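You operate a simulated robot arm through the tools that you are given. There is no shell and no other tool. Be economical: measure what you need, move in short steps, check, and stop when the job is done.

You are at the controls of a simulated robot arm. One attempt, no reset.

Task
Take the steel bowl and put it on the beige trolley top. Then take the small weight on the cream bench top and put it away on the teal bench top. Then take the green pod and put it in the blue mesh basket. Then fetch the dark green pod and set it in the medium teal tub. Then take the orange hose and leave it on the grey bench top. Then take the grey slab on the purple bench top and put it away on the top of the black mat. Then put the green jar in the inside of the steel basin. The order counts. Set down upright: green jar.

Only the result counts: the job must be done as asked and must still hold three seconds after the hand-in. Knocking over, shifting, dropping, spilling or breaking anything else fails it.

Robot
A 6-joint arm with a two-finger gripper on a trunk, on a base that drives. Base frame: it is fixed to the floor where the robot stands at the start and does not move with it; the origin is under the middle of the robot, x ahead of it, y to its left, z up; the surface under the hand at the start is at about z = 740. Units: mm, degrees, N and s.
With the tool pointing down near the work surface it reaches from about 300 to 740 mm from the robot's upright axis, wherever it stands. Its first joint turns from -166.0 to 166.0 degrees. Places, roughly: beige trolley top [-1500, -700, 800]; blue mesh basket (24x23x11 cm) [2700, 3900, 1300]; dark green pod (7x3x3 cm) [-100, 6100, 800]; green jar (7x7x11 cm) [900, 4700, 900]; green pod (7x3x3 cm) [-300, 6100, 800]; grey bench top [2800, 4300, 800]; grey slab (6x6x3 cm) [800, 4800, 900]; inside of the steel basin [-1500, 4500, 600]; medium teal tub (20x14x9 cm) [4800, 5900, 1100]; orange hose (24x4x12 cm) [1200, 6000, 900]; small weight (7x7x7 cm) [500, 400, 800]; steel bowl (14x14x7 cm) [500, 200, 800]; teal bench top [3100, 0, 800]; top of the black mat (29x20 cm) [3300, -140, 800]. Payload 1.57 kg.
The tool frame sits at the grasp point between the pads (the TCP): z along the fingers, y along the line on which they close. The tips reach 21 mm beyond it. Largest opening 70 mm; the body of the gripper starts 50 mm behind the TCP.
Orientation is that of the tool frame in the base frame, as a unit quaternion [x, y, z, w]. With the fingers straight down and closing along the base's y, the tool's x points along the base's -x, its y along +y and its z along -z.

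Tools
- The arm moves only by the tool nudge_tool. Its argument "increments" is a list of rows, each a list of 7 numbers: the shift along the base's x, y, z in m, then the turn, a rotation vector about the base's x, y, z in rad, then the closure, from 0 (fully open) to 1 (shut). In form: [[dx, dy, dz, ax, ay, az, grip], ...]. A call has 1 to 10 rows; each row shifts and turns the commanded pose from where the row before left it. Rows are played at 5 a second. More than 50 mm and 8.6 degrees between two rows, or a gripper value outside its range, and nothing of the call is played. Where a pose cannot be reached the arm comes as near as it can. A force on the tool above 40 N (or 10 N above the force at the start of the call, whichever is more), or a blocked arm, ends the call early, and 0.2 s more pass. Each finger halts on what it meets, pressing with about 30 N; the grip force reading is that of the motor and also rises with nothing between the fingers. The clock runs only during rows and for 0.2 s after the last one: add rows that do not move to give the fingers time. It gives the time, the measured TCP pose, the force on the tool (base axes), the opening and the grip force at its end, in the units of the frame above (readings bear some noise), with the torque about the TCP (base axes, N m) and any sound that the robot's microphone picked up.
- Cameras (640 x 400 px; columns grow to the right, rows downward): "scene" is now at [11.4, 165.6, 1470.5]; the picture's right is [0.16, -0.99, 0.00], its down [-0.81, -0.13, -0.57] and it looks along [0.57, 0.09, -0.82] (base axes); focal length 281 px, centre (320, 200). "wrist" rides on the gripper at [79, 4, -81] in the tool frame; the picture's right is [-0.05, 1.00, 0.00], its down [-0.67, -0.04, -0.74] and it looks along [-0.74, -0.04, 0.67] (tool axes); focal length 256 px, centre (320, 200). There is no depth. A picture from a camera that has moved, and an enlarged one, comes with that camera's place and axes in the base frame and with its lens.
- get_image(camera): a new picture of that camera. The clock stands still meanwhile.
- drive_base(legs): drives the robot by 1 to 6 legs, each [ahead, left, turn to the left] in mm, mm and degrees, along the robot's own axes; the way and the turn of a leg run together, so that a leg with both is an arc; at most 1500 mm and 180 degrees a leg. The arm and the cameras ride along, it lands a little off, and it stops where it bumps. It gives what a move gives.
- turn_head(pan, tilt): turns the head with the scene camera to pan (to the left, within 155 degrees either way) and tilt (down, from -29 to 69), counted from straight ahead of the robot. It gives what a move gives.
- zoom(camera, box): a new picture of the part [left, top, right, bottom] of that camera's present view, enlarged. The clock stands still meanwhile.
- job_done(): hands the job in; it is judged then, once.

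Work in short steps. Places have to be worked out from the pictures, the camera data and where the tool is seen: move nearer, look again, correct. Check each grasp and each placing, and mend what went wrong. You have 207 turns and 192 pictures in all, those below and enlarged ones among them. Open the gripper and draw the arm clear of the work before you hand the job in, unless the task says otherwise; then end with one line.

The tools are called after ">>>" as name(argument=value, ...) on one line, values as JSON. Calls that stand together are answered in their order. nudge_tool: Moves the arm, as the interface text tells. Its arguments: {"type":"object","properties":{"increments":{"type":"array","items":{"type":"array","items":{"type":"number"}}}},"required":["increments"]} The other tools are called the same way: drive_base (legs) drives the base; turn_head (pan, tilt) turns the head that bears the scene camera; get_image (camera) takes a picture; zoom (camera, box) takes an enlarged picture of a part of a camera's view; job_done () hands the job in.

At the start:

```text
time: 0.0
ee_pos: [275.6, 293.6, 1028.3]
tcp_rot: [0.001, 1.0, -0.001, 0.0]
wrist_force: [0.9, 0.3, -0.1]
wrist_torque: [0.02, 0.04, 0.03]
finger_gap: 70.0
grip_force: 0.0
robot x, y, heading: [-1.0, 0.2, -0.0]
head pan, tilt: [9.2, 55.0]
```

scene: 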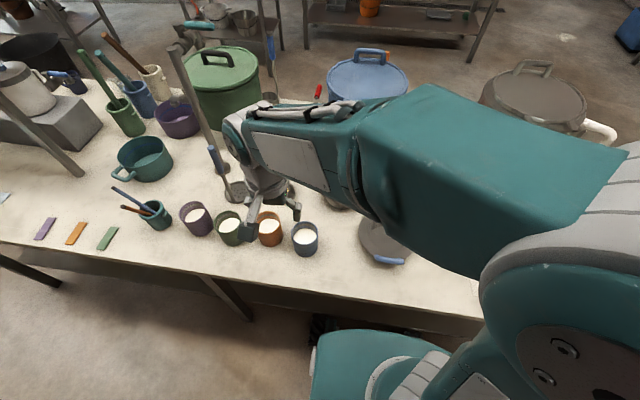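
wrist: 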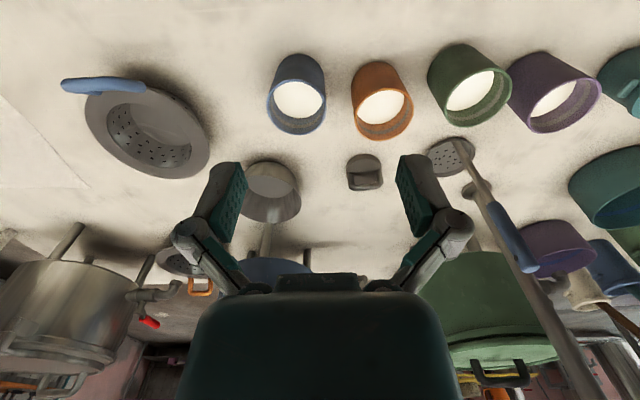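

I start by looking more closely at the bowl and weight from both cameras.

>>> zoom(camera="wrist", box=[200, 100, 500, 288])

>>> zoom(camera="scene", box=[160, 60, 420, 270])

```text
2.13 times, centred on (350, 194) of wrist
camera zoom: at [196.1, 297.9, 1109.1], right [0.05, 1.0, 0.0], down [0.67, -0.03, 0.74], along [0.74, -0.04, -0.67], focal length 545 px, centre (256, 213)
```

zoom: 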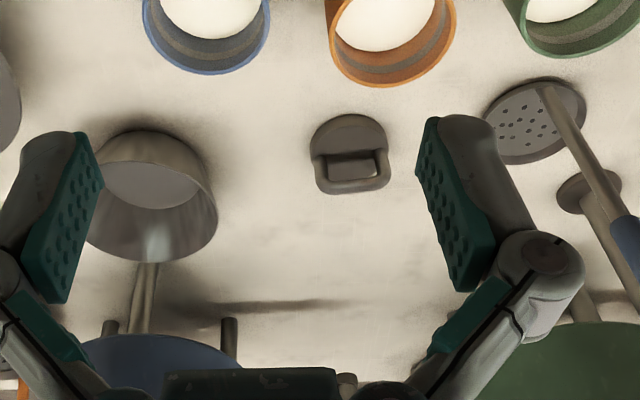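

```text
1.90 times, centred on (290, 165) of scene
camera zoom: at [11.4, 165.6, 1470.5], right [0.16, -0.99, 0.0], down [-0.81, -0.13, -0.57], along [0.57, 0.09, -0.82], focal length 535 px, centre (377, 267)
```

zoom: 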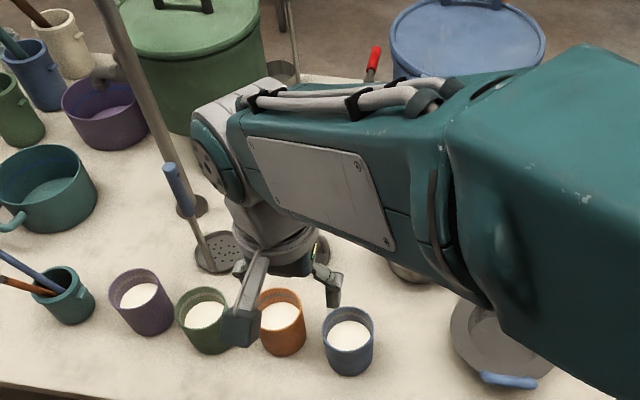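

The bowl sits near (515,190) and the weight near (490,355). I move the hand in line with the bowl for an unobstructed look.

>>> nudge_tool(increments=[[0.0, -0.035, 0, 0, 0, 0, 0], [0.03, -0.035, 0, 0, 0, 0, 0], [0.03, -0.035, 0, 0, 0, 0, 0], [0, 0, 0, 0, 0, 0, 0]])

>>> get_image(camera="wrist")

>>> get_image(camera="scene")

```text
time: 1.0
ee_pos: [333.7, 189.5, 1026.2]
tcp_rot: [0.0, 1.0, 0.0, -0.001]
wrist_force: [0.6, 0.2, 0.2]
wrist_torque: [-0.01, 0.01, 0.01]
finger_gap: 69.9
grip_force: 0.1
robot x, y, heading: [2.6, 0.2, -0.2]
head pan, tilt: [9.2, 55.0]
```

```text
187 pictures are left
camera wrist: at [255.5, 193.4, 1108.3], right [0.05, 1.0, 0.0], down [0.67, -0.03, 0.74], along [0.74, -0.04, -0.67], focal length 256 px, centre (320, 200)
```

wrist: 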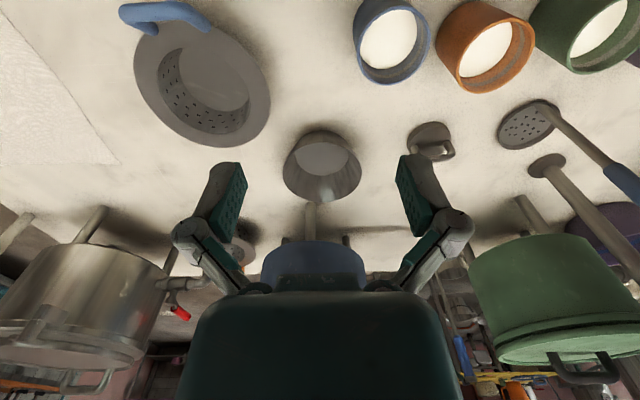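

```text
186 pictures are left
camera scene: at [11.5, 165.1, 1470.5], right [0.16, -0.99, 0.0], down [-0.81, -0.13, -0.57], along [0.57, 0.09, -0.82], focal length 281 px, centre (320, 200)
```

scene: 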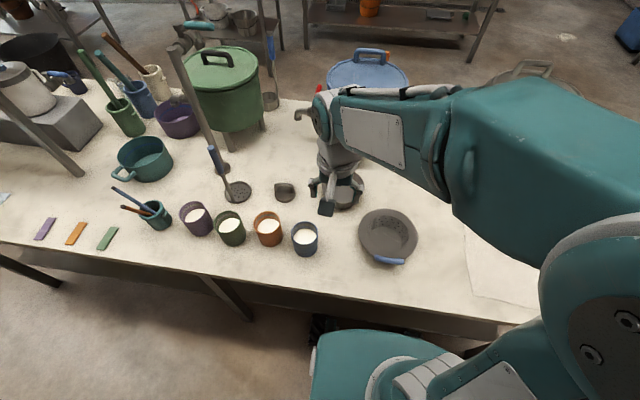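

By triangulation the bowl is around (550,183). I move nearer to refine its place and rim height.

>>> nudge_tool(increments=[[0.04, 0, -0.02, 0, 0, 0, 0], [0.04, 0, -0.03, 0, 0, 0, 0], [0.04, 0, -0.03, 0, 0, 0, 0], [0, 0, 0, 0, 0, 0, 0]])

>>> get_image(camera="wrist")

>>> get_image(camera="scene")

```text
time: 2.0
ee_pos: [455.0, 189.6, 945.9]
tcp_rot: [0.001, 1.0, 0.0, 0.0]
wrist_force: [0.2, 0.5, -0.5]
wrist_torque: [0.0, 0.01, 0.0]
finger_gap: 69.8
grip_force: 0.0
robot x, y, heading: [-3.7, -1.3, 0.1]
head pan, tilt: [9.2, 55.0]
```

```text
185 pictures are left
camera wrist: at [375.9, 193.2, 1027.7], right [0.05, 1.0, 0.0], down [0.67, -0.04, 0.74], along [0.74, -0.04, -0.67], focal length 256 px, centre (320, 200)
```

wrist: 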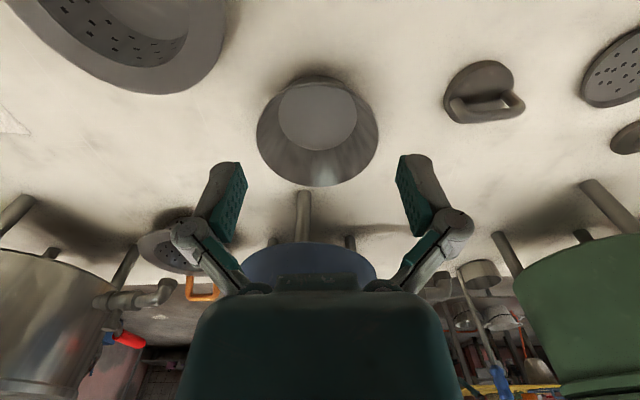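

```text
184 pictures are left
camera scene: at [12.3, 165.2, 1470.5], right [0.16, -0.99, 0.0], down [-0.81, -0.13, -0.57], along [0.56, 0.09, -0.82], focal length 281 px, centre (320, 200)
```

scene: 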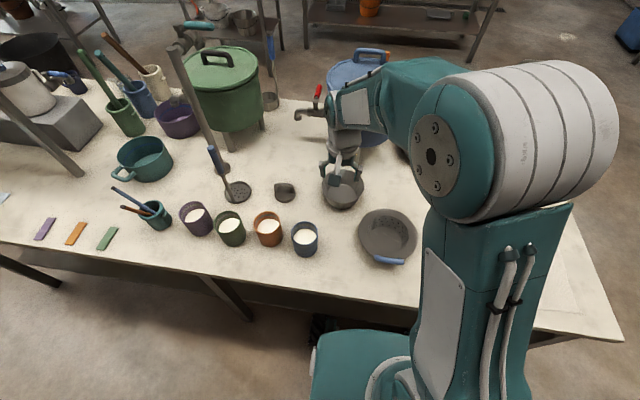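

I now approach the left rim, tilting the fingers about 15° to match the bowl's flared wall, and stop above to check.

>>> nudge_tool(increments=[[0.03, 0.02, -0.01, -0.13, 0, 0, 0], [0.03, 0.02, -0.02, -0.13, 0, 0, 0], [0.017, 0.02, -0.04, 0, 0, 0, 0], [0, 0, -0.01, 0, 0, 0, 0], [0, 0, 0, 0, 0, 0, 0]])

>>> get_image(camera="wrist")

>>> zoom(camera="scene", box=[260, 120, 420, 220])

```text
time: 3.2
ee_pos: [532.1, 248.1, 865.1]
tcp_rot: [0.0, 0.992, -0.129, 0.001]
wrist_force: [0.1, 0.1, 0.9]
wrist_torque: [0.0, -0.02, 0.0]
finger_gap: 70.0
grip_force: 0.0
robot x, y, heading: [1.2, -0.2, 0.1]
head pan, tilt: [9.2, 55.0]
```

```text
183 pictures are left
camera wrist: at [452.8, 273.7, 944.0], right [0.05, 0.96, -0.26], down [0.67, 0.16, 0.73], along [0.74, -0.21, -0.64], focal length 256 px, centre (320, 200)
```

wrist: 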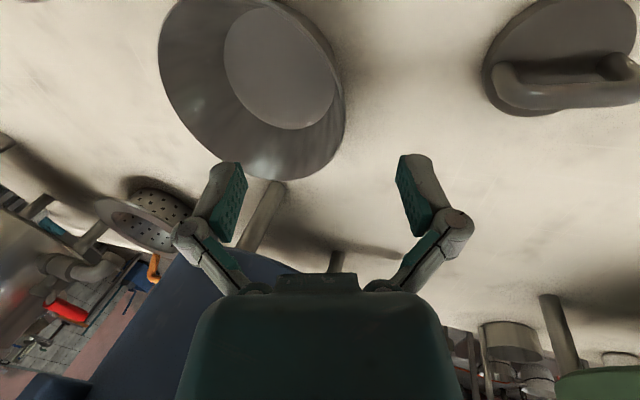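

```text
4.00 times, centred on (340, 170) of scene
camera zoom: at [12.6, 165.4, 1470.5], right [0.16, -0.99, 0.0], down [-0.81, -0.13, -0.57], along [0.56, 0.09, -0.82], focal length 1124 px, centre (240, 320)
```

zoom: 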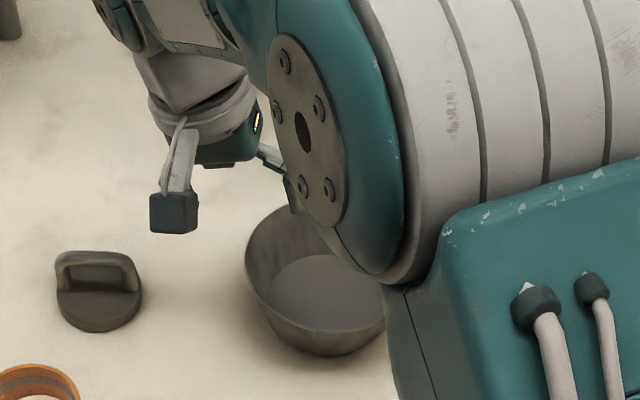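

The left rim edge works out at about (531,244), with rim height near 790. I descend so the pads straddle the wall.

>>> nudge_tool(increments=[[0, 0, -0.03, 0, 0, 0, 0], [0, -0.003, -0.03, 0, 0, 0, 0], [0, -0.003, -0.02, 0, 0, 0, 0], [0, 0, 0, 0, 0, 0, 0]])

>>> get_image(camera="wrist")

>>> zoom(camera="scene", box=[260, 120, 420, 220])

```text
time: 4.2
ee_pos: [531.9, 241.9, 786.7]
tcp_rot: [0.0, 0.992, -0.13, -0.001]
wrist_force: [0.4, 0.5, 0.8]
wrist_torque: [-0.04, 0.04, -0.02]
finger_gap: 69.8
grip_force: 0.1
robot x, y, heading: [-1.8, 1.7, -0.1]
head pan, tilt: [9.2, 55.0]
```

```text
181 pictures are left
camera wrist: at [452.2, 266.8, 865.2], right [0.05, 0.96, -0.26], down [0.67, 0.16, 0.73], along [0.74, -0.21, -0.64], focal length 256 px, centre (320, 200)
```

wrist: 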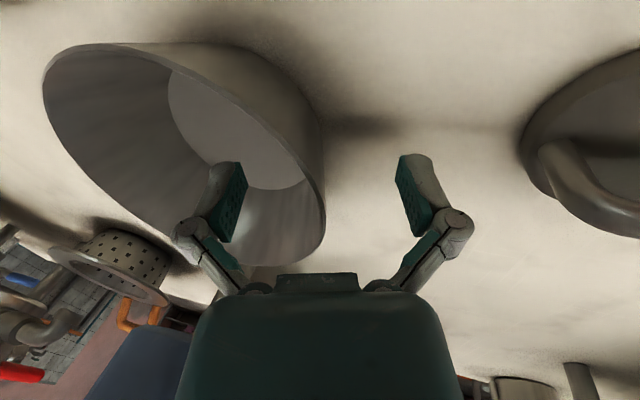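

```text
4.00 times, centred on (340, 170) of scene
camera zoom: at [12.7, 166.1, 1470.4], right [0.16, -0.99, 0.0], down [-0.81, -0.13, -0.57], along [0.56, 0.09, -0.82], focal length 1124 px, centre (240, 320)
```

zoom: 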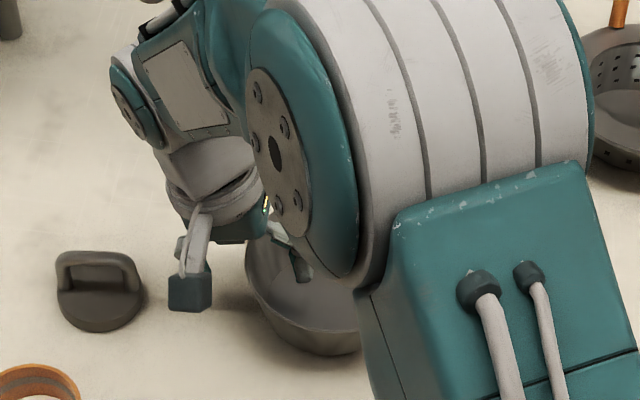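

The inner finger is inside the bowl, the outer one outside, and the rim is centred. I close.

>>> nudge_tool(increments=[[0, 0, 0, 0, 0, 0, 0.5], [0, 0, 0, 0, 0, 0, 1], [0, 0, 0, 0, 0, 0, 1], [0, 0, 0, 0, 0, 0, 1]])

>>> get_image(camera="wrist")

```text
time: 5.2
ee_pos: [532.0, 241.6, 788.5]
tcp_rot: [0.0, 0.992, -0.129, 0.001]
wrist_force: [0.5, 1.7, 15.0]
wrist_torque: [-0.7, 0.79, -0.09]
finger_gap: 6.1
grip_force: 29.9
robot x, y, heading: [-1.6, -0.5, 0.3]
head pan, tilt: [9.2, 55.0]
```

```text
179 pictures are left
camera wrist: at [452.4, 267.0, 866.1], right [0.05, 0.96, -0.26], down [0.67, 0.16, 0.73], along [0.74, -0.21, -0.63], focal length 256 px, centre (320, 200)
```

wrist: 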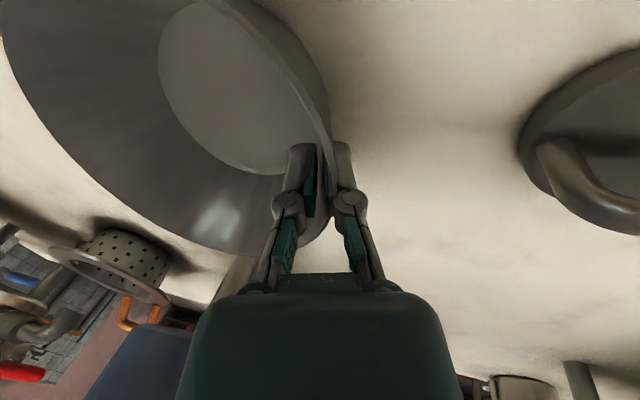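

The grip holds on the rim (gap 6 mm), though the bowl tipped a little. I lift gently and look.

>>> nudge_tool(increments=[[0, 0, 0.02, 0, 0, 0, 1], [0, 0, 0.04, 0, 0, 0, 1], [0, 0, 0.04, 0, 0, 0, 1], [0, 0, 0, 0, 0, 0, 1]])

>>> get_image(camera="wrist")

>>> get_image(camera="scene")

```text
time: 6.2
ee_pos: [529.8, 242.7, 888.9]
tcp_rot: [0.0, 0.992, -0.129, -0.001]
wrist_force: [-0.4, 0.1, -1.8]
wrist_torque: [0.07, 0.0, -0.02]
finger_gap: 5.9
grip_force: 29.7
robot x, y, heading: [0.5, -0.3, -0.3]
head pan, tilt: [9.2, 55.0]
```

```text
178 pictures are left
camera wrist: at [451.4, 267.1, 965.5], right [0.05, 0.96, -0.26], down [0.67, 0.16, 0.73], along [0.74, -0.21, -0.64], focal length 256 px, centre (320, 200)
```

wrist: 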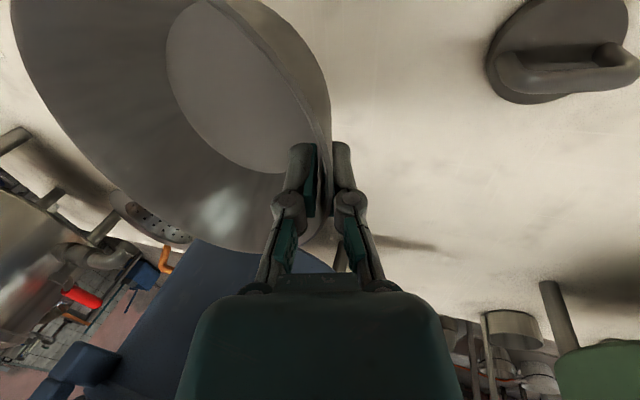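

```text
177 pictures are left
camera scene: at [12.7, 165.8, 1470.4], right [0.16, -0.99, 0.0], down [-0.81, -0.13, -0.57], along [0.56, 0.09, -0.82], focal length 281 px, centre (320, 200)
```

scene: 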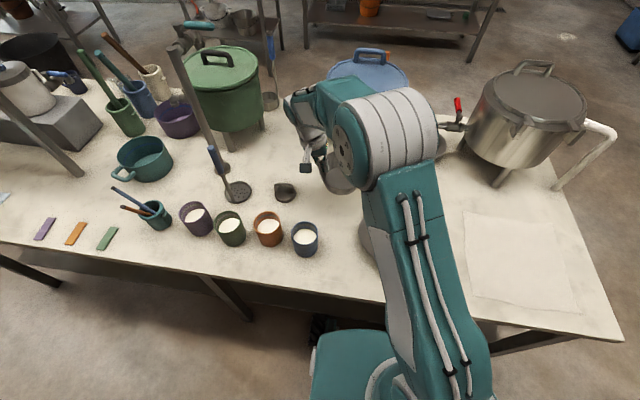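

The bowl is lifted cleanly. I raise and retract it, then look behind towards the trolley.

>>> nudge_tool(increments=[[-0.03, 0, 0.04, 0, 0, 0, 1], [-0.04, 0, 0.04, 0, 0, 0, 1], [-0.04, 0, 0.03, 0, 0, 0, 1], [-0.04, 0, 0, 0, 0, 0, 1], [-0.03, 0, 0, 0, 0, 0, 1], [0, 0, 0, 0, 0, 0, 1]])

>>> turn_head(pan=-150, tilt=35)

>>> get_image(camera="scene")

>>> turn_head(pan=-90, tilt=35)

>>> get_image(camera="scene")

>>> turn_head(pan=150, tilt=35)

>>> get_image(camera="scene")

```text
refused: row 2 steps farther than a row can; nothing moved
```

```text
time: 8.7
ee_pos: [530.6, 242.5, 888.4]
tcp_rot: [0.0, 0.992, -0.129, -0.001]
wrist_force: [1.0, 0.6, -0.8]
wrist_torque: [0.08, -0.02, -0.01]
finger_gap: 6.1
grip_force: 30.5
robot x, y, heading: [2.7, 0.8, 0.3]
head pan, tilt: [-150.0, 35.0]
```

```text
176 pictures are left
camera scene: at [-134.7, 110.4, 1499.0], right [-0.5, 0.87, 0.0], down [0.5, 0.29, -0.82], along [-0.71, -0.41, -0.57], focal length 281 px, centre (320, 200)
```

scene: 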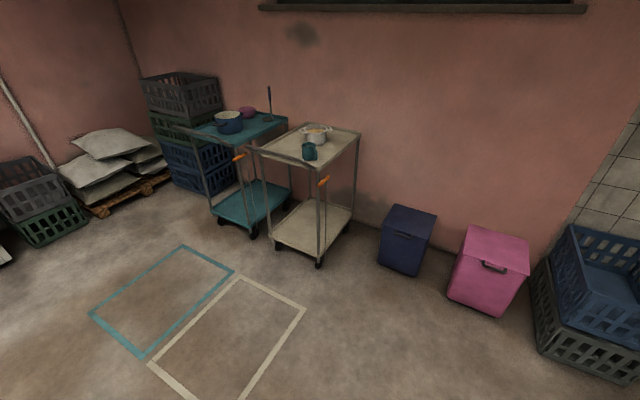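

```text
time: 9.9
ee_pos: [531.3, 243.3, 888.2]
tcp_rot: [0.0, 0.991, -0.13, -0.001]
wrist_force: [-0.5, 0.0, -0.9]
wrist_torque: [0.04, -0.01, 0.0]
finger_gap: 5.8
grip_force: 30.2
robot x, y, heading: [-3.0, -0.1, -0.1]
head pan, tilt: [-90.0, 35.0]
```

```text
175 pictures are left
camera scene: at [-58.5, 66.4, 1499.0], right [-1.0, 0.0, 0.0], down [0.0, 0.57, -0.82], along [0.0, -0.82, -0.57], focal length 281 px, centre (320, 200)
```

scene: 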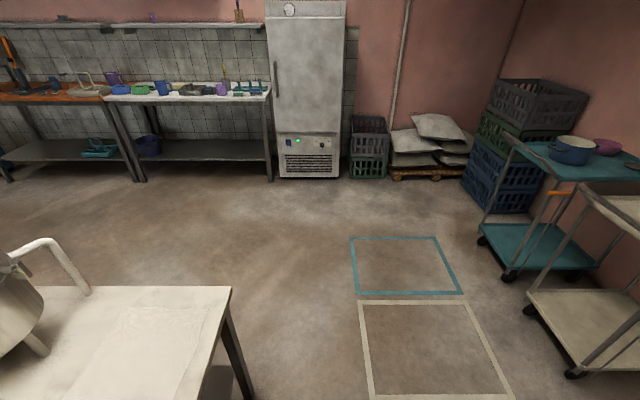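

```text
time: 13.3
ee_pos: [529.9, 243.2, 886.2]
tcp_rot: [-0.001, 0.992, -0.129, -0.001]
wrist_force: [0.2, -0.7, -0.8]
wrist_torque: [0.05, -0.04, -0.02]
finger_gap: 6.0
grip_force: 30.2
robot x, y, heading: [-5.0, 2.6, -0.1]
head pan, tilt: [150.0, 35.0]
```

```text
174 pictures are left
camera scene: at [-134.7, 198.6, 1498.9], right [0.5, 0.87, 0.0], down [0.5, -0.29, -0.82], along [-0.71, 0.41, -0.57], focal length 281 px, centre (320, 200)
```

scene: 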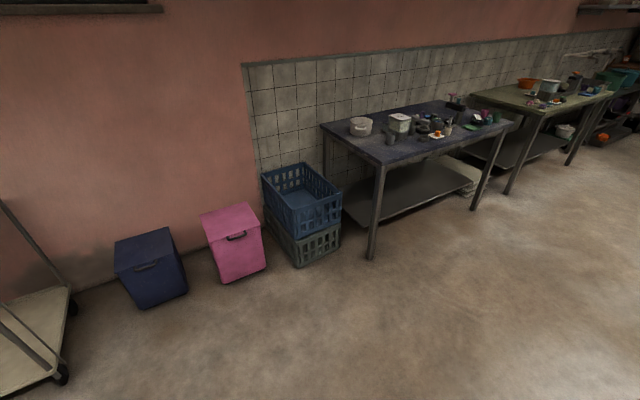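

The trolley top spans roughly x −1830…−1260, y −980…−560, with a pot and a cup on it; a free spot is near (−1400,−840). I retract the arm, then drive back, turn and go there.

>>> nudge_tool(increments=[[-0.02, 0, 0.04, 0, 0, 0, 1], [-0.03, 0, 0.035, 0, 0, 0, 1], [-0.03, 0, 0.035, 0, 0, 0, 1], [-0.04, 0, 0.02, 0, 0, 0, 1], [-0.045, 0, 0, 0, 0, 0, 1], [-0.02, 0, 0, 0, 0, 0, 1], [0, 0, 0, 0, 0, 0, 1]])

>>> turn_head(pan=0, tilt=45)

>>> drive_base(legs=[[-600, 0, 0], [0, 0, 180], [0, 750, 0]])

>>> get_image(camera="scene")

>>> get_image(camera="wrist")

```text
time: 14.9
ee_pos: [346.4, 243.0, 1016.8]
tcp_rot: [0.0, 0.992, -0.129, -0.001]
wrist_force: [0.3, -0.6, -0.8]
wrist_torque: [0.04, 0.02, 0.01]
finger_gap: 6.0
grip_force: 29.9
robot x, y, heading: [-1.2, -0.3, -0.1]
head pan, tilt: [150.0, 35.0]
```

```text
time: 17.3
ee_pos: [346.6, 242.7, 1017.6]
tcp_rot: [0.0, 0.992, -0.129, 0.0]
wrist_force: [-0.5, 0.4, 0.0]
wrist_torque: [0.04, 0.02, -0.03]
finger_gap: 6.1
grip_force: 30.7
robot x, y, heading: [-3.4, 4.2, 0.0]
head pan, tilt: [0.0, 45.0]
```

```text
time: 31.8
ee_pos: [-930.7, -1005.4, 1017.5]
tcp_rot: [0.992, 0.009, -0.001, -0.128]
wrist_force: [-0.8, -0.3, -1.4]
wrist_torque: [-0.06, -0.01, -0.03]
finger_gap: 5.8
grip_force: 30.1
robot x, y, heading: [-584.7, -755.7, -178.8]
head pan, tilt: [0.0, 45.0]
```

```text
173 pictures are left
camera scene: at [-607.3, -913.5, 1484.3], right [-0.02, 1.0, 0.0], down [0.71, 0.01, -0.71], along [-0.71, -0.01, -0.71], focal length 281 px, centre (320, 200)
```

scene: 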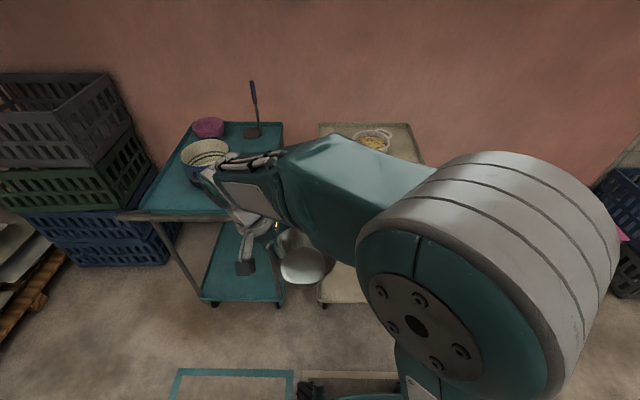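

```text
172 pictures are left
camera wrist: at [-849.2, -1029.1, 1095.0], right [-0.04, -0.97, -0.26], down [-0.66, -0.17, 0.73], along [-0.75, 0.2, -0.64], focal length 256 px, centre (320, 200)
```

wrist: 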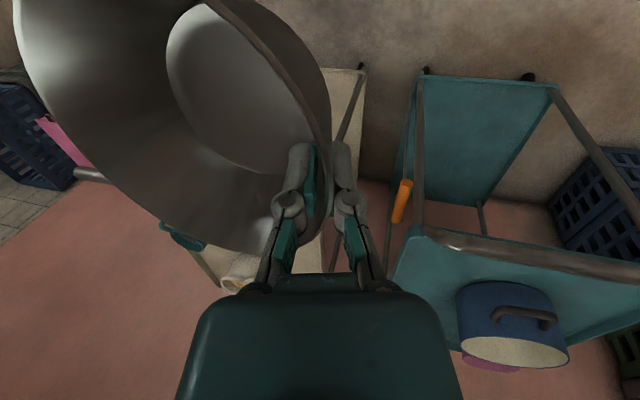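

Combining the two views puts the trolley top at z≈850, x −1705…−1180, y −925…−512. I raise the arm a bit, and drive right 137 and ahead 150, then look again with the head turned.

>>> nudge_tool(increments=[[0, 0, 0.04, 0, 0, 0, 1], [0, 0, 0.03, 0, 0, 0, 1], [0, 0, 0, 0, 0, 0, 1]])

>>> drive_base(legs=[[0, -140, 0], [130, 0, 0]])

>>> get_image(camera="scene")

>>> get_image(camera="wrist")

```text
time: 32.6
ee_pos: [-927.9, -1007.0, 1088.9]
tcp_rot: [0.991, 0.008, 0.0, -0.131]
wrist_force: [0.7, 0.3, -1.0]
wrist_torque: [-0.02, 0.02, 0.0]
finger_gap: 5.9
grip_force: 29.7
robot x, y, heading: [-582.1, -759.8, -178.8]
head pan, tilt: [0.0, 45.0]
```

```text
time: 34.8
ee_pos: [-1065.6, -859.0, 1090.2]
tcp_rot: [0.992, 0.008, -0.001, -0.127]
wrist_force: [0.3, 0.4, -0.7]
wrist_torque: [-0.09, 0.04, 0.03]
finger_gap: 5.7
grip_force: 29.7
robot x, y, heading: [-722.2, -613.6, -179.3]
head pan, tilt: [0.0, 45.0]
```

```text
171 pictures are left
camera scene: at [-742.0, -770.6, 1484.4], right [-0.02, 1.0, 0.0], down [0.71, 0.01, -0.71], along [-0.71, -0.01, -0.71], focal length 281 px, centre (320, 200)
```

scene: 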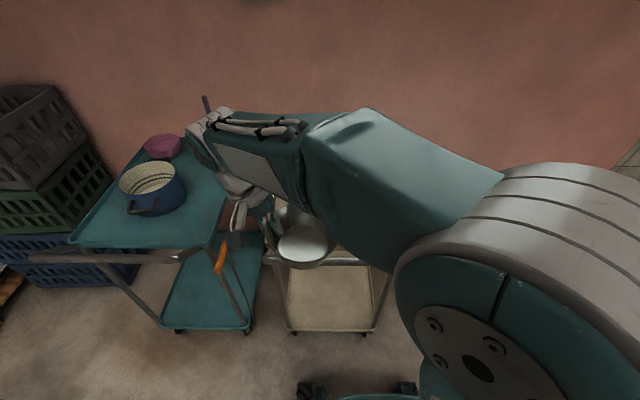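

```text
170 pictures are left
camera wrist: at [-984.1, -883.1, 1167.8], right [-0.04, -0.97, -0.25], down [-0.66, -0.16, 0.73], along [-0.75, 0.2, -0.64], focal length 256 px, centre (320, 200)
```

wrist: 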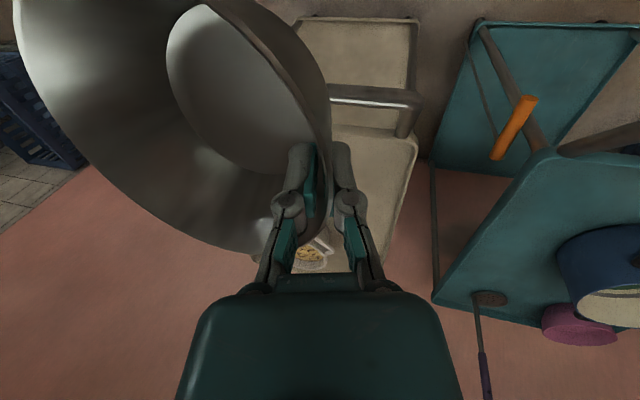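

The front-left corner at (−1190,−927) confirms it. I reach out over the spot at (−1325,−865) while staying high.

>>> nudge_tool(increments=[[-0.045, 0, 0, 0, 0, 0, 1], [-0.045, 0, 0, 0, 0, 0, 1], [-0.045, 0, 0, 0, 0, 0, 1], [-0.045, 0, 0, 0, 0, 0, 1], [-0.045, 0, 0, 0, 0, 0, 1], [-0.03, -0.005, 0, 0, 0, 0, 1], [0, 0, 0, 0, 0, 0, 1]])

>>> turn_head(pan=10, tilt=50)

>>> get_image(camera="scene")

>>> get_image(camera="wrist")

```text
time: 36.4
ee_pos: [-1319.6, -866.8, 1088.4]
tcp_rot: [0.992, 0.007, 0.0, -0.128]
wrist_force: [-0.1, 0.5, -0.8]
wrist_torque: [-0.08, 0.03, 0.02]
finger_gap: 6.0
grip_force: 30.4
robot x, y, heading: [-722.2, -615.6, -179.1]
head pan, tilt: [0.0, 45.0]
```

```text
time: 37.1
ee_pos: [-1319.7, -868.6, 1089.7]
tcp_rot: [0.992, 0.008, -0.002, -0.129]
wrist_force: [0.8, 0.6, -1.1]
wrist_torque: [-0.05, 0.05, 0.0]
finger_gap: 5.8
grip_force: 29.6
robot x, y, heading: [-720.1, -617.0, -179.0]
head pan, tilt: [10.0, 50.0]
```

```text
169 pictures are left
camera scene: at [-737.6, -788.1, 1477.0], right [-0.19, 0.98, 0.0], down [0.75, 0.15, -0.64], along [-0.63, -0.12, -0.77], focal length 281 px, centre (320, 200)
```

scene: 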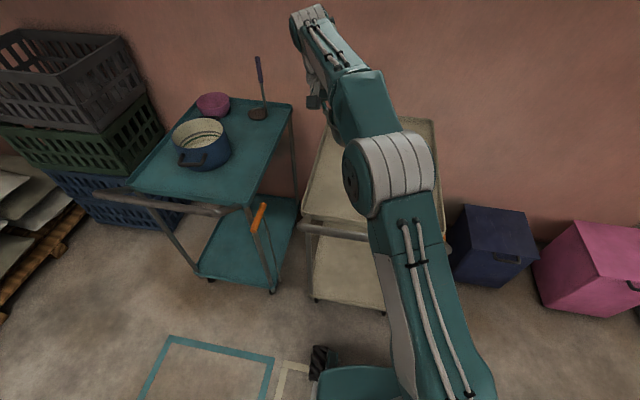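

```text
168 pictures are left
camera wrist: at [-1239.8, -891.6, 1167.0], right [-0.04, -0.97, -0.25], down [-0.66, -0.17, 0.73], along [-0.75, 0.2, -0.64], focal length 256 px, centre (320, 200)
```

wrist: 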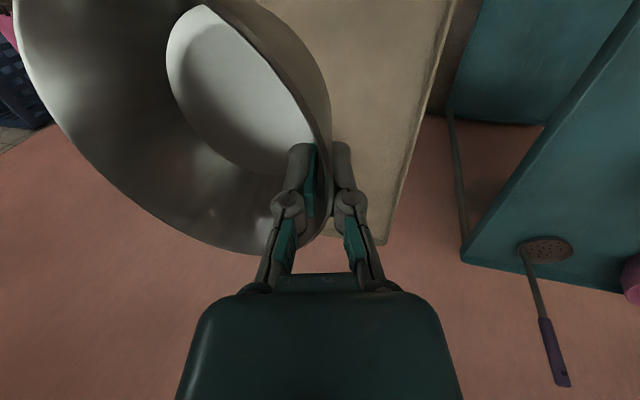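

The bowl is over the free area. I lower in stages, watching the force.

>>> nudge_tool(increments=[[0, 0, -0.04, 0, 0, 0, 1], [0, 0, -0.04, 0, 0, 0, 1], [0, 0, -0.04, 0, 0, 0, 1], [0, 0, -0.03, 0, 0, 0, 1], [0, 0, 0, 0, 0, 0, 1]])

>>> get_image(camera="wrist")

>>> zoom(camera="scene", box=[270, 80, 450, 220])

```text
time: 38.3
ee_pos: [-1320.0, -866.3, 939.5]
tcp_rot: [0.992, 0.008, 0.0, -0.128]
wrist_force: [0.3, 0.0, -0.5]
wrist_torque: [-0.07, 0.03, 0.01]
finger_gap: 6.0
grip_force: 29.9
robot x, y, heading: [-720.9, -616.0, -179.0]
head pan, tilt: [10.0, 50.0]
```

```text
167 pictures are left
camera wrist: at [-1239.8, -890.8, 1016.9], right [-0.04, -0.97, -0.25], down [-0.66, -0.17, 0.73], along [-0.75, 0.2, -0.64], focal length 256 px, centre (320, 200)
```

wrist: 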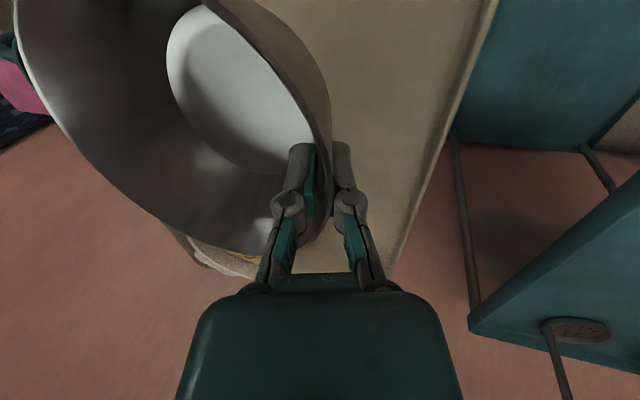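

```text
2.86 times, centred on (360, 150) of scene
camera zoom: at [-737.7, -788.5, 1476.9], right [-0.19, 0.98, 0.0], down [0.75, 0.15, -0.64], along [-0.63, -0.12, -0.77], focal length 803 px, centre (206, 343)
```

zoom: 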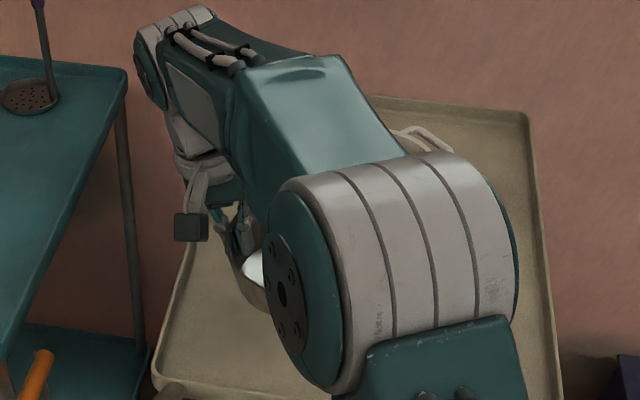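

Clear of pot and cup. I continue in small steps until contact.

>>> nudge_tool(increments=[[0, 0, -0.012, 0, 0, 0, 1], [0, 0, -0.01, 0, 0, 0, 1], [0, 0, -0.006, 0, 0, 0, 1], [0, 0, 0, 0, 0, 0, 1]])

```text
time: 39.3
ee_pos: [-1320.1, -867.2, 909.7]
tcp_rot: [0.992, 0.007, -0.001, -0.129]
wrist_force: [0.2, 0.5, -1.5]
wrist_torque: [-0.06, 0.04, -0.01]
finger_gap: 6.4
grip_force: 30.2
robot x, y, heading: [-720.5, -612.8, -178.9]
head pan, tilt: [10.0, 50.0]
```

No contact yet, so I keep going a little.

>>> nudge_tool(increments=[[0, 0, -0.005, 0, 0, 0, 1], [0, 0, -0.005, 0, 0, 0, 1], [0, 0, 0, 0, 0, 0, 1]])

>>> nudge_tool(increments=[[0, 0, -0.004, 0, 0, 0, 1], [0, 0, -0.004, 0, 0, 0, 1], [0, 0, 0, 0, 0, 0, 1]])

>>> get_image(camera="wrist")

```text
time: 40.1
ee_pos: [-1319.4, -866.3, 900.0]
tcp_rot: [0.992, 0.008, -0.001, -0.13]
wrist_force: [-0.5, -0.4, -1.5]
wrist_torque: [-0.05, 0.01, 0.01]
finger_gap: 6.0
grip_force: 29.7
robot x, y, heading: [-719.3, -614.5, -179.1]
head pan, tilt: [10.0, 50.0]
```

```text
time: 40.9
ee_pos: [-1319.2, -865.3, 894.4]
tcp_rot: [0.992, 0.008, 0.0, -0.129]
wrist_force: [-0.3, 0.8, -0.6]
wrist_torque: [-0.03, -0.02, -0.04]
finger_gap: 6.2
grip_force: 29.8
robot x, y, heading: [-726.2, -617.5, -179.2]
head pan, tilt: [10.0, 50.0]
```

```text
165 pictures are left
camera wrist: at [-1239.1, -890.0, 971.4], right [-0.04, -0.97, -0.25], down [-0.66, -0.17, 0.73], along [-0.75, 0.2, -0.64], focal length 256 px, centre (320, 200)
```

wrist: 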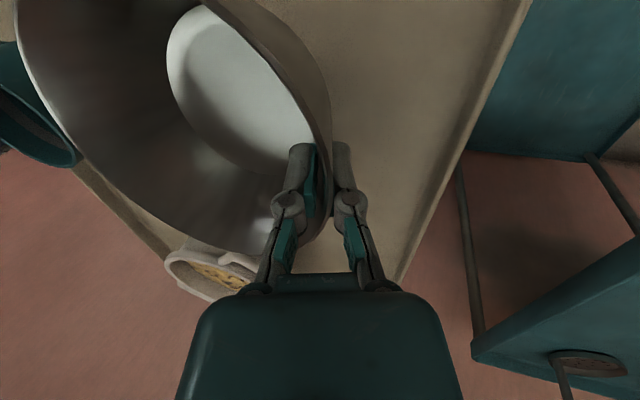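

>>> nudge_tool(increments=[[0, 0, -0.005, 0, 0, 0, 1], [0, 0, -0.005, 0, 0, 0, 1], [0, 0, 0, 0, 0, 0, 1]])

>>> nudge_tool(increments=[[0, 0, -0.004, 0, 0, 0, 1], [0, 0, -0.004, 0, 0, 0, 1], [0, 0, 0, 0, 0, 0, 1]])

```text
time: 41.7
ee_pos: [-1318.9, -865.8, 883.4]
tcp_rot: [0.991, 0.008, 0.0, -0.13]
wrist_force: [-0.9, 0.8, -1.4]
wrist_torque: [-0.05, 0.01, 0.01]
finger_gap: 6.3
grip_force: 29.8
robot x, y, heading: [-723.3, -612.8, -178.7]
head pan, tilt: [10.0, 50.0]
```

```text
time: 42.5
ee_pos: [-1318.3, -866.6, 876.2]
tcp_rot: [0.992, 0.007, -0.001, -0.129]
wrist_force: [-0.7, -0.6, -0.9]
wrist_torque: [-0.08, 0.02, 0.01]
finger_gap: 5.9
grip_force: 29.9
robot x, y, heading: [-721.5, -619.8, -179.0]
head pan, tilt: [10.0, 50.0]
```

Still free; I check the picture before going further.

>>> get_image(camera="wrist")

>>> zoom(camera="scene", box=[270, 80, 450, 220])

```text
164 pictures are left
camera wrist: at [-1239.1, -890.6, 953.4], right [-0.04, -0.97, -0.25], down [-0.66, -0.17, 0.73], along [-0.75, 0.2, -0.64], focal length 256 px, centre (320, 200)
```

wrist: 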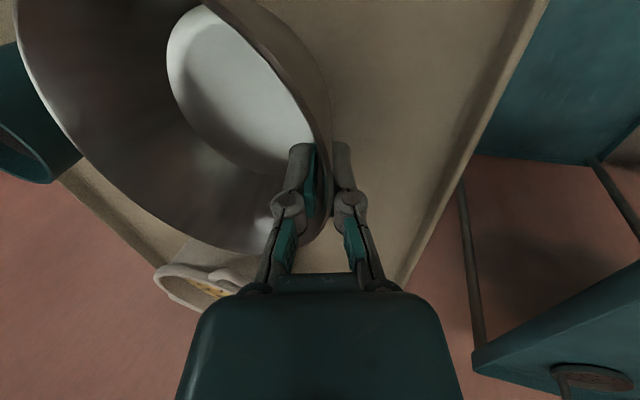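

```text
2.86 times, centred on (360, 150) of scene
camera zoom: at [-737.6, -788.4, 1477.0], right [-0.19, 0.98, 0.0], down [0.75, 0.15, -0.64], along [-0.63, -0.12, -0.77], focal length 803 px, centre (206, 343)
```

zoom: 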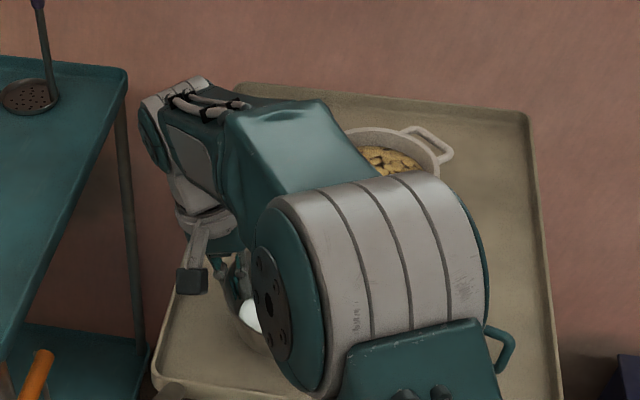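

The geometry now says the tray floor is nearer 800, so the bowl is a bit near the front edge. I shift 30 mm deeper and continue down.

>>> nudge_tool(increments=[[-0.03, -0.003, 0, 0, 0, 0, 1], [0, 0, -0.005, 0, 0, 0, 1], [0, 0, -0.005, 0, 0, 0, 1], [0, 0, 0, 0, 0, 0, 1]])

>>> nudge_tool(increments=[[0, 0, -0.005, 0, 0, 0, 1], [0, 0, -0.004, 0, 0, 0, 1], [0, 0, 0, 0, 0, 0, 1]])

>>> nudge_tool(increments=[[0, 0, -0.004, 0, 0, 0, 1], [0, 0, -0.003, 0, 0, 0, 1], [0, 0, 0, 0, 0, 0, 1]])

```text
time: 43.5
ee_pos: [-1350.1, -870.9, 865.2]
tcp_rot: [0.992, 0.007, -0.001, -0.129]
wrist_force: [0.1, 0.1, -0.8]
wrist_torque: [-0.02, 0.03, -0.01]
finger_gap: 6.4
grip_force: 30.2
robot x, y, heading: [-720.7, -615.7, -179.2]
head pan, tilt: [10.0, 50.0]
```

```text
time: 44.3
ee_pos: [-1349.9, -868.9, 856.1]
tcp_rot: [0.992, 0.007, -0.001, -0.129]
wrist_force: [0.1, -0.7, -0.8]
wrist_torque: [-0.08, 0.0, -0.01]
finger_gap: 5.9
grip_force: 29.7
robot x, y, heading: [-724.9, -614.2, -179.3]
head pan, tilt: [10.0, 50.0]
```

```text
time: 45.1
ee_pos: [-1349.5, -869.5, 848.3]
tcp_rot: [0.992, 0.008, -0.001, -0.128]
wrist_force: [-0.2, -1.2, 0.3]
wrist_torque: [0.01, -0.02, -0.01]
finger_gap: 6.0
grip_force: 30.3
robot x, y, heading: [-720.3, -616.8, -179.0]
head pan, tilt: [10.0, 50.0]
```

Force is just changing sign; two more tiny steps.

>>> nudge_tool(increments=[[0, 0, -0.003, 0, 0, 0, 1], [0, 0, 0, 0, 0, 0, 1]])

>>> nudge_tool(increments=[[0, 0, -0.003, 0, 0, 0, 1], [0, 0, 0, 0, 0, 0, 1]])

>>> get_image(camera="wrist")

```text
time: 45.7
ee_pos: [-1348.7, -871.1, 847.3]
tcp_rot: [0.992, 0.008, -0.002, -0.128]
wrist_force: [-1.4, -1.9, 13.9]
wrist_torque: [0.66, -0.65, -0.05]
finger_gap: 6.1
grip_force: 30.6
robot x, y, heading: [-721.8, -616.8, -179.2]
head pan, tilt: [10.0, 50.0]
```

```text
time: 46.3
ee_pos: [-1348.8, -869.4, 843.9]
tcp_rot: [0.992, 0.007, -0.002, -0.128]
wrist_force: [-4.7, -2.5, 14.8]
wrist_torque: [0.68, -0.57, 0.12]
finger_gap: 6.3
grip_force: 29.7
robot x, y, heading: [-721.0, -613.5, -179.2]
head pan, tilt: [10.0, 50.0]
```

```text
162 pictures are left
camera wrist: at [-1269.0, -893.8, 921.5], right [-0.04, -0.97, -0.25], down [-0.66, -0.17, 0.73], along [-0.75, 0.2, -0.63], focal length 256 px, centre (320, 200)
```

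wrist: 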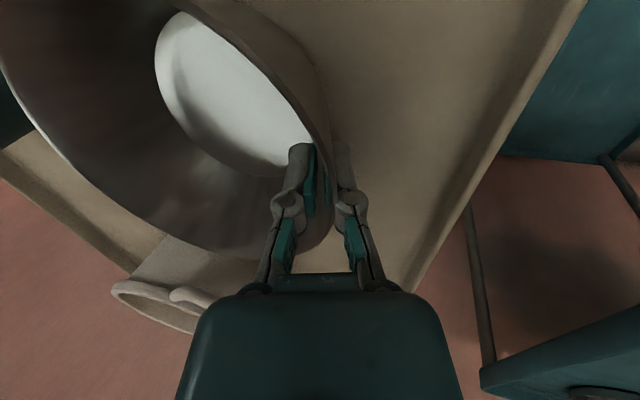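

Contact with the tray, the same reading as when it stood on the bench. I relieve the push by 2 mm and open step by step.

>>> nudge_tool(increments=[[0, 0, 0.002, 0, 0, 0, 1], [0, 0, 0, 0, 0, 0, 0.88], [0, 0, 0, 0, 0, 0, 0.8], [0, 0, 0, 0, 0, 0, 0.6], [0, 0, 0, 0, 0, 0, 0.4], [0, 0, 0, 0, 0, 0, 0.4]])

>>> get_image(camera="wrist")

```text
time: 47.7
ee_pos: [-1348.4, -870.1, 845.4]
tcp_rot: [0.992, 0.009, -0.001, -0.128]
wrist_force: [-0.2, -0.2, 0.8]
wrist_torque: [0.0, -0.01, -0.02]
finger_gap: 42.1
grip_force: 0.0
robot x, y, heading: [-720.1, -617.1, -179.0]
head pan, tilt: [10.0, 50.0]
```

```text
161 pictures are left
camera wrist: at [-1269.1, -893.5, 922.8], right [-0.04, -0.97, -0.25], down [-0.66, -0.17, 0.73], along [-0.75, 0.2, -0.64], focal length 256 px, centre (320, 200)
```

wrist: 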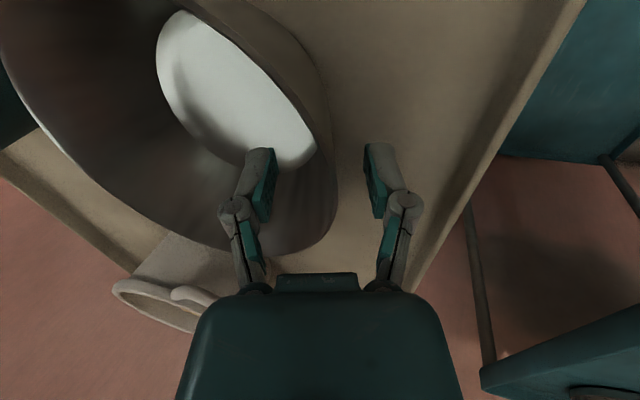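

Released and standing on the tray. I withdraw upward along the tool axis and check.

>>> nudge_tool(increments=[[0, -0.003, 0.015, 0, 0, 0, 0.4], [0, -0.006, 0.03, 0, 0, 0, 0.4], [0, -0.008, 0.04, 0, 0, 0, 0.2], [0, 0, 0.04, 0, 0, 0, 0], [0.02, 0, 0.04, 0, 0, 0, 0], [0.02, 0, 0.04, 0, 0, 0, 0], [0, 0, 0, 0, 0, 0, 0]])

>>> get_image(camera="wrist")

>>> get_image(camera="scene")

```text
time: 49.3
ee_pos: [-1307.4, -886.0, 1048.4]
tcp_rot: [0.992, 0.007, -0.001, -0.129]
wrist_force: [0.0, -0.3, 0.0]
wrist_torque: [0.0, 0.01, 0.0]
finger_gap: 70.1
grip_force: 0.0
robot x, y, heading: [-717.7, -616.3, -179.4]
head pan, tilt: [10.0, 50.0]
```

```text
160 pictures are left
camera wrist: at [-1228.7, -909.0, 1126.7], right [-0.04, -0.97, -0.25], down [-0.66, -0.17, 0.73], along [-0.75, 0.2, -0.64], focal length 256 px, centre (320, 200)
```

wrist: 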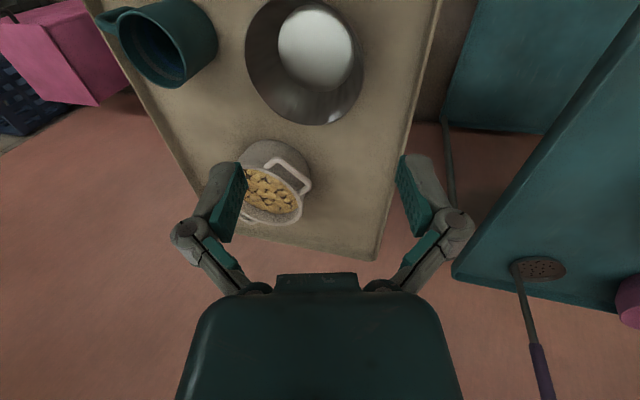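

```text
159 pictures are left
camera scene: at [-737.3, -788.2, 1477.0], right [-0.19, 0.98, 0.0], down [0.75, 0.15, -0.64], along [-0.63, -0.12, -0.77], focal length 281 px, centre (320, 200)
```

scene: 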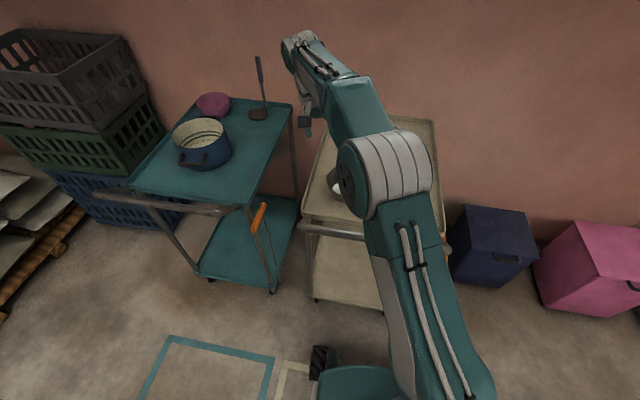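

The bowl stands cleanly on the beige trolley. I retract, level the tool and return to the cream bench for the weight.

>>> nudge_tool(increments=[[0.045, 0, 0, -0.13, 0, 0, 0], [0.045, 0, 0, -0.13, 0, 0, 0], [0.045, 0, 0, 0, 0, 0, 0], [0.045, 0, 0, 0, 0, 0, 0], [0.045, 0, 0, 0, 0, 0, 0], [0.03, 0, 0, 0, 0, 0, 0], [0, 0, 0, 0, 0, 0, 0]])

>>> drive_base(legs=[[-150, 0, 0], [0, -720, 0], [0, 0, 179], [500, 0, 0]])

>>> turn_head(pan=20, tilt=50)

>>> get_image(camera="scene")

>>> get_image(camera="wrist")

```text
time: 50.9
ee_pos: [-1058.1, -887.3, 1050.1]
tcp_rot: [1.0, 0.007, -0.001, 0.001]
wrist_force: [-0.6, 0.7, 0.0]
wrist_torque: [-0.01, -0.01, 0.03]
finger_gap: 70.0
grip_force: 0.1
robot x, y, heading: [-718.9, -614.3, -179.0]
head pan, tilt: [10.0, 50.0]
```

```text
time: 65.6
ee_pos: [260.3, 354.1, 1049.4]
tcp_rot: [0.022, 1.0, 0.001, 0.002]
wrist_force: [0.2, 1.0, -0.2]
wrist_torque: [0.03, -0.01, -0.04]
finger_gap: 70.2
grip_force: 0.0
robot x, y, heading: [-92.4, 100.3, -2.3]
head pan, tilt: [10.0, 50.0]
```

```text
time: 66.4
ee_pos: [261.1, 353.8, 1049.7]
tcp_rot: [0.022, 1.0, 0.002, 0.002]
wrist_force: [-0.4, 0.1, 0.1]
wrist_torque: [-0.02, 0.01, -0.04]
finger_gap: 70.1
grip_force: 0.0
robot x, y, heading: [-89.6, 103.0, -2.5]
head pan, tilt: [20.0, 50.0]
```

```text
158 pictures are left
camera scene: at [-69.6, 283.8, 1477.0], right [0.3, -0.95, 0.0], down [-0.73, -0.23, -0.64], along [0.61, 0.19, -0.77], focal length 281 px, centre (320, 200)
```

scene: 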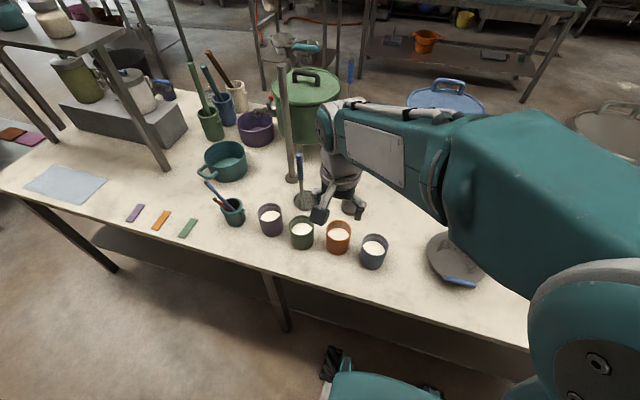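

```text
157 pictures are left
camera wrist: at [182.2, 361.0, 1131.1], right [0.1, 1.0, 0.0], down [0.66, -0.07, 0.75], along [0.74, -0.07, -0.66], focal length 256 px, centre (320, 200)
```

wrist: 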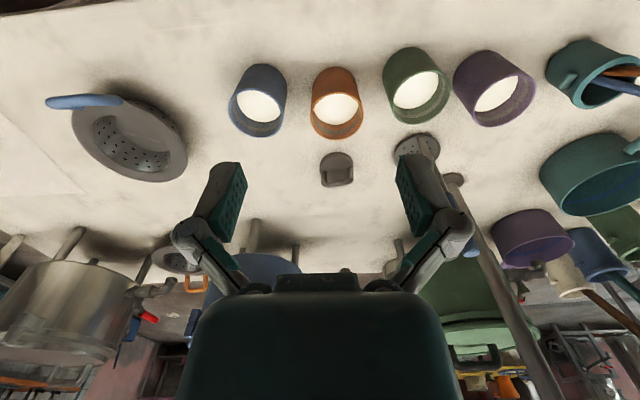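

The weight is at about (510,361). I drive 90 mm ahead, then yaw the tool +90° so the fingers can close across the handle's thin direction, camera on the −y side away from the utensil stand.

>>> drive_base(legs=[[85, 0, 2.3]])

>>> nudge_tool(increments=[[0, 0, 0, 0, 0, 0.145, 0], [0, 0, 0, 0, 0, 0.145, 0], [0, 0, 0, 0, 0, 0.145, 0], [0, 0, 0, 0, 0, 0.145, 0], [0, 0, 0, 0, 0, 0.145, 0], [0, 0, 0, 0, 0, 0.145, 0], [0, 0, 0, 0, 0, 0.145, 0], [0, 0, 0, 0, 0, 0.145, 0], [0, 0, 0, 0, 0, 0.145, 0], [0, 0, 0, 0, 0, 0.145, 0]])

>>> nudge_tool(increments=[[0.04, 0, 0, 0, 0, 0.12, 0], [0.04, 0, 0, 0, 0, 0, 0], [0.04, 0, -0.02, 0, 0, 0, 0], [0.03, 0, -0.03, 0, 0, 0, 0], [0, 0, 0, 0, 0, 0, 0]])

>>> get_image(camera="wrist")

>>> get_image(camera="scene")

```text
time: 67.4
ee_pos: [336.4, 366.0, 1049.4]
tcp_rot: [0.002, 1.0, 0.002, 0.002]
wrist_force: [-0.4, 0.2, -1.1]
wrist_torque: [-0.02, 0.01, 0.01]
finger_gap: 70.1
grip_force: 0.1
robot x, y, heading: [-4.8, 101.2, -0.0]
head pan, tilt: [20.0, 50.0]
```

```text
time: 69.6
ee_pos: [336.2, 365.5, 1050.1]
tcp_rot: [-0.663, 0.749, 0.003, -0.001]
wrist_force: [0.6, 0.4, 1.1]
wrist_torque: [-0.01, -0.04, -0.01]
finger_gap: 70.1
grip_force: 0.0
robot x, y, heading: [-6.2, 106.0, -0.0]
head pan, tilt: [20.0, 50.0]
```

```text
time: 70.8
ee_pos: [485.4, 365.0, 998.2]
tcp_rot: [-0.706, 0.709, 0.002, -0.001]
wrist_force: [-0.7, -0.2, -0.7]
wrist_torque: [-0.03, -0.02, -0.01]
finger_gap: 69.7
grip_force: 0.0
robot x, y, heading: [-5.8, 104.9, -0.0]
head pan, tilt: [20.0, 50.0]
```

```text
156 pictures are left
camera wrist: at [482.7, 285.1, 1080.3], right [-1.0, 0.06, 0.01], down [0.04, 0.66, 0.75], along [0.04, 0.75, -0.66], focal length 256 px, centre (320, 200)
```

wrist: 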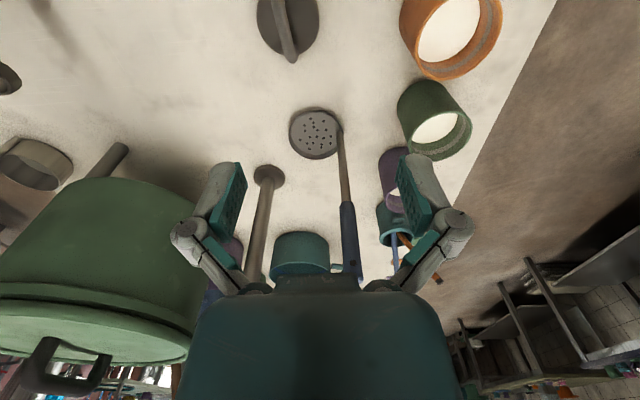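

```text
155 pictures are left
camera scene: at [8.9, 283.1, 1477.0], right [0.34, -0.94, 0.0], down [-0.72, -0.26, -0.64], along [0.6, 0.22, -0.77], focal length 281 px, centre (320, 200)
```

scene: 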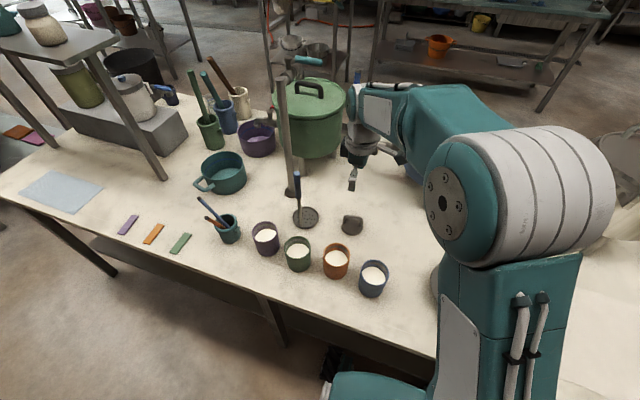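

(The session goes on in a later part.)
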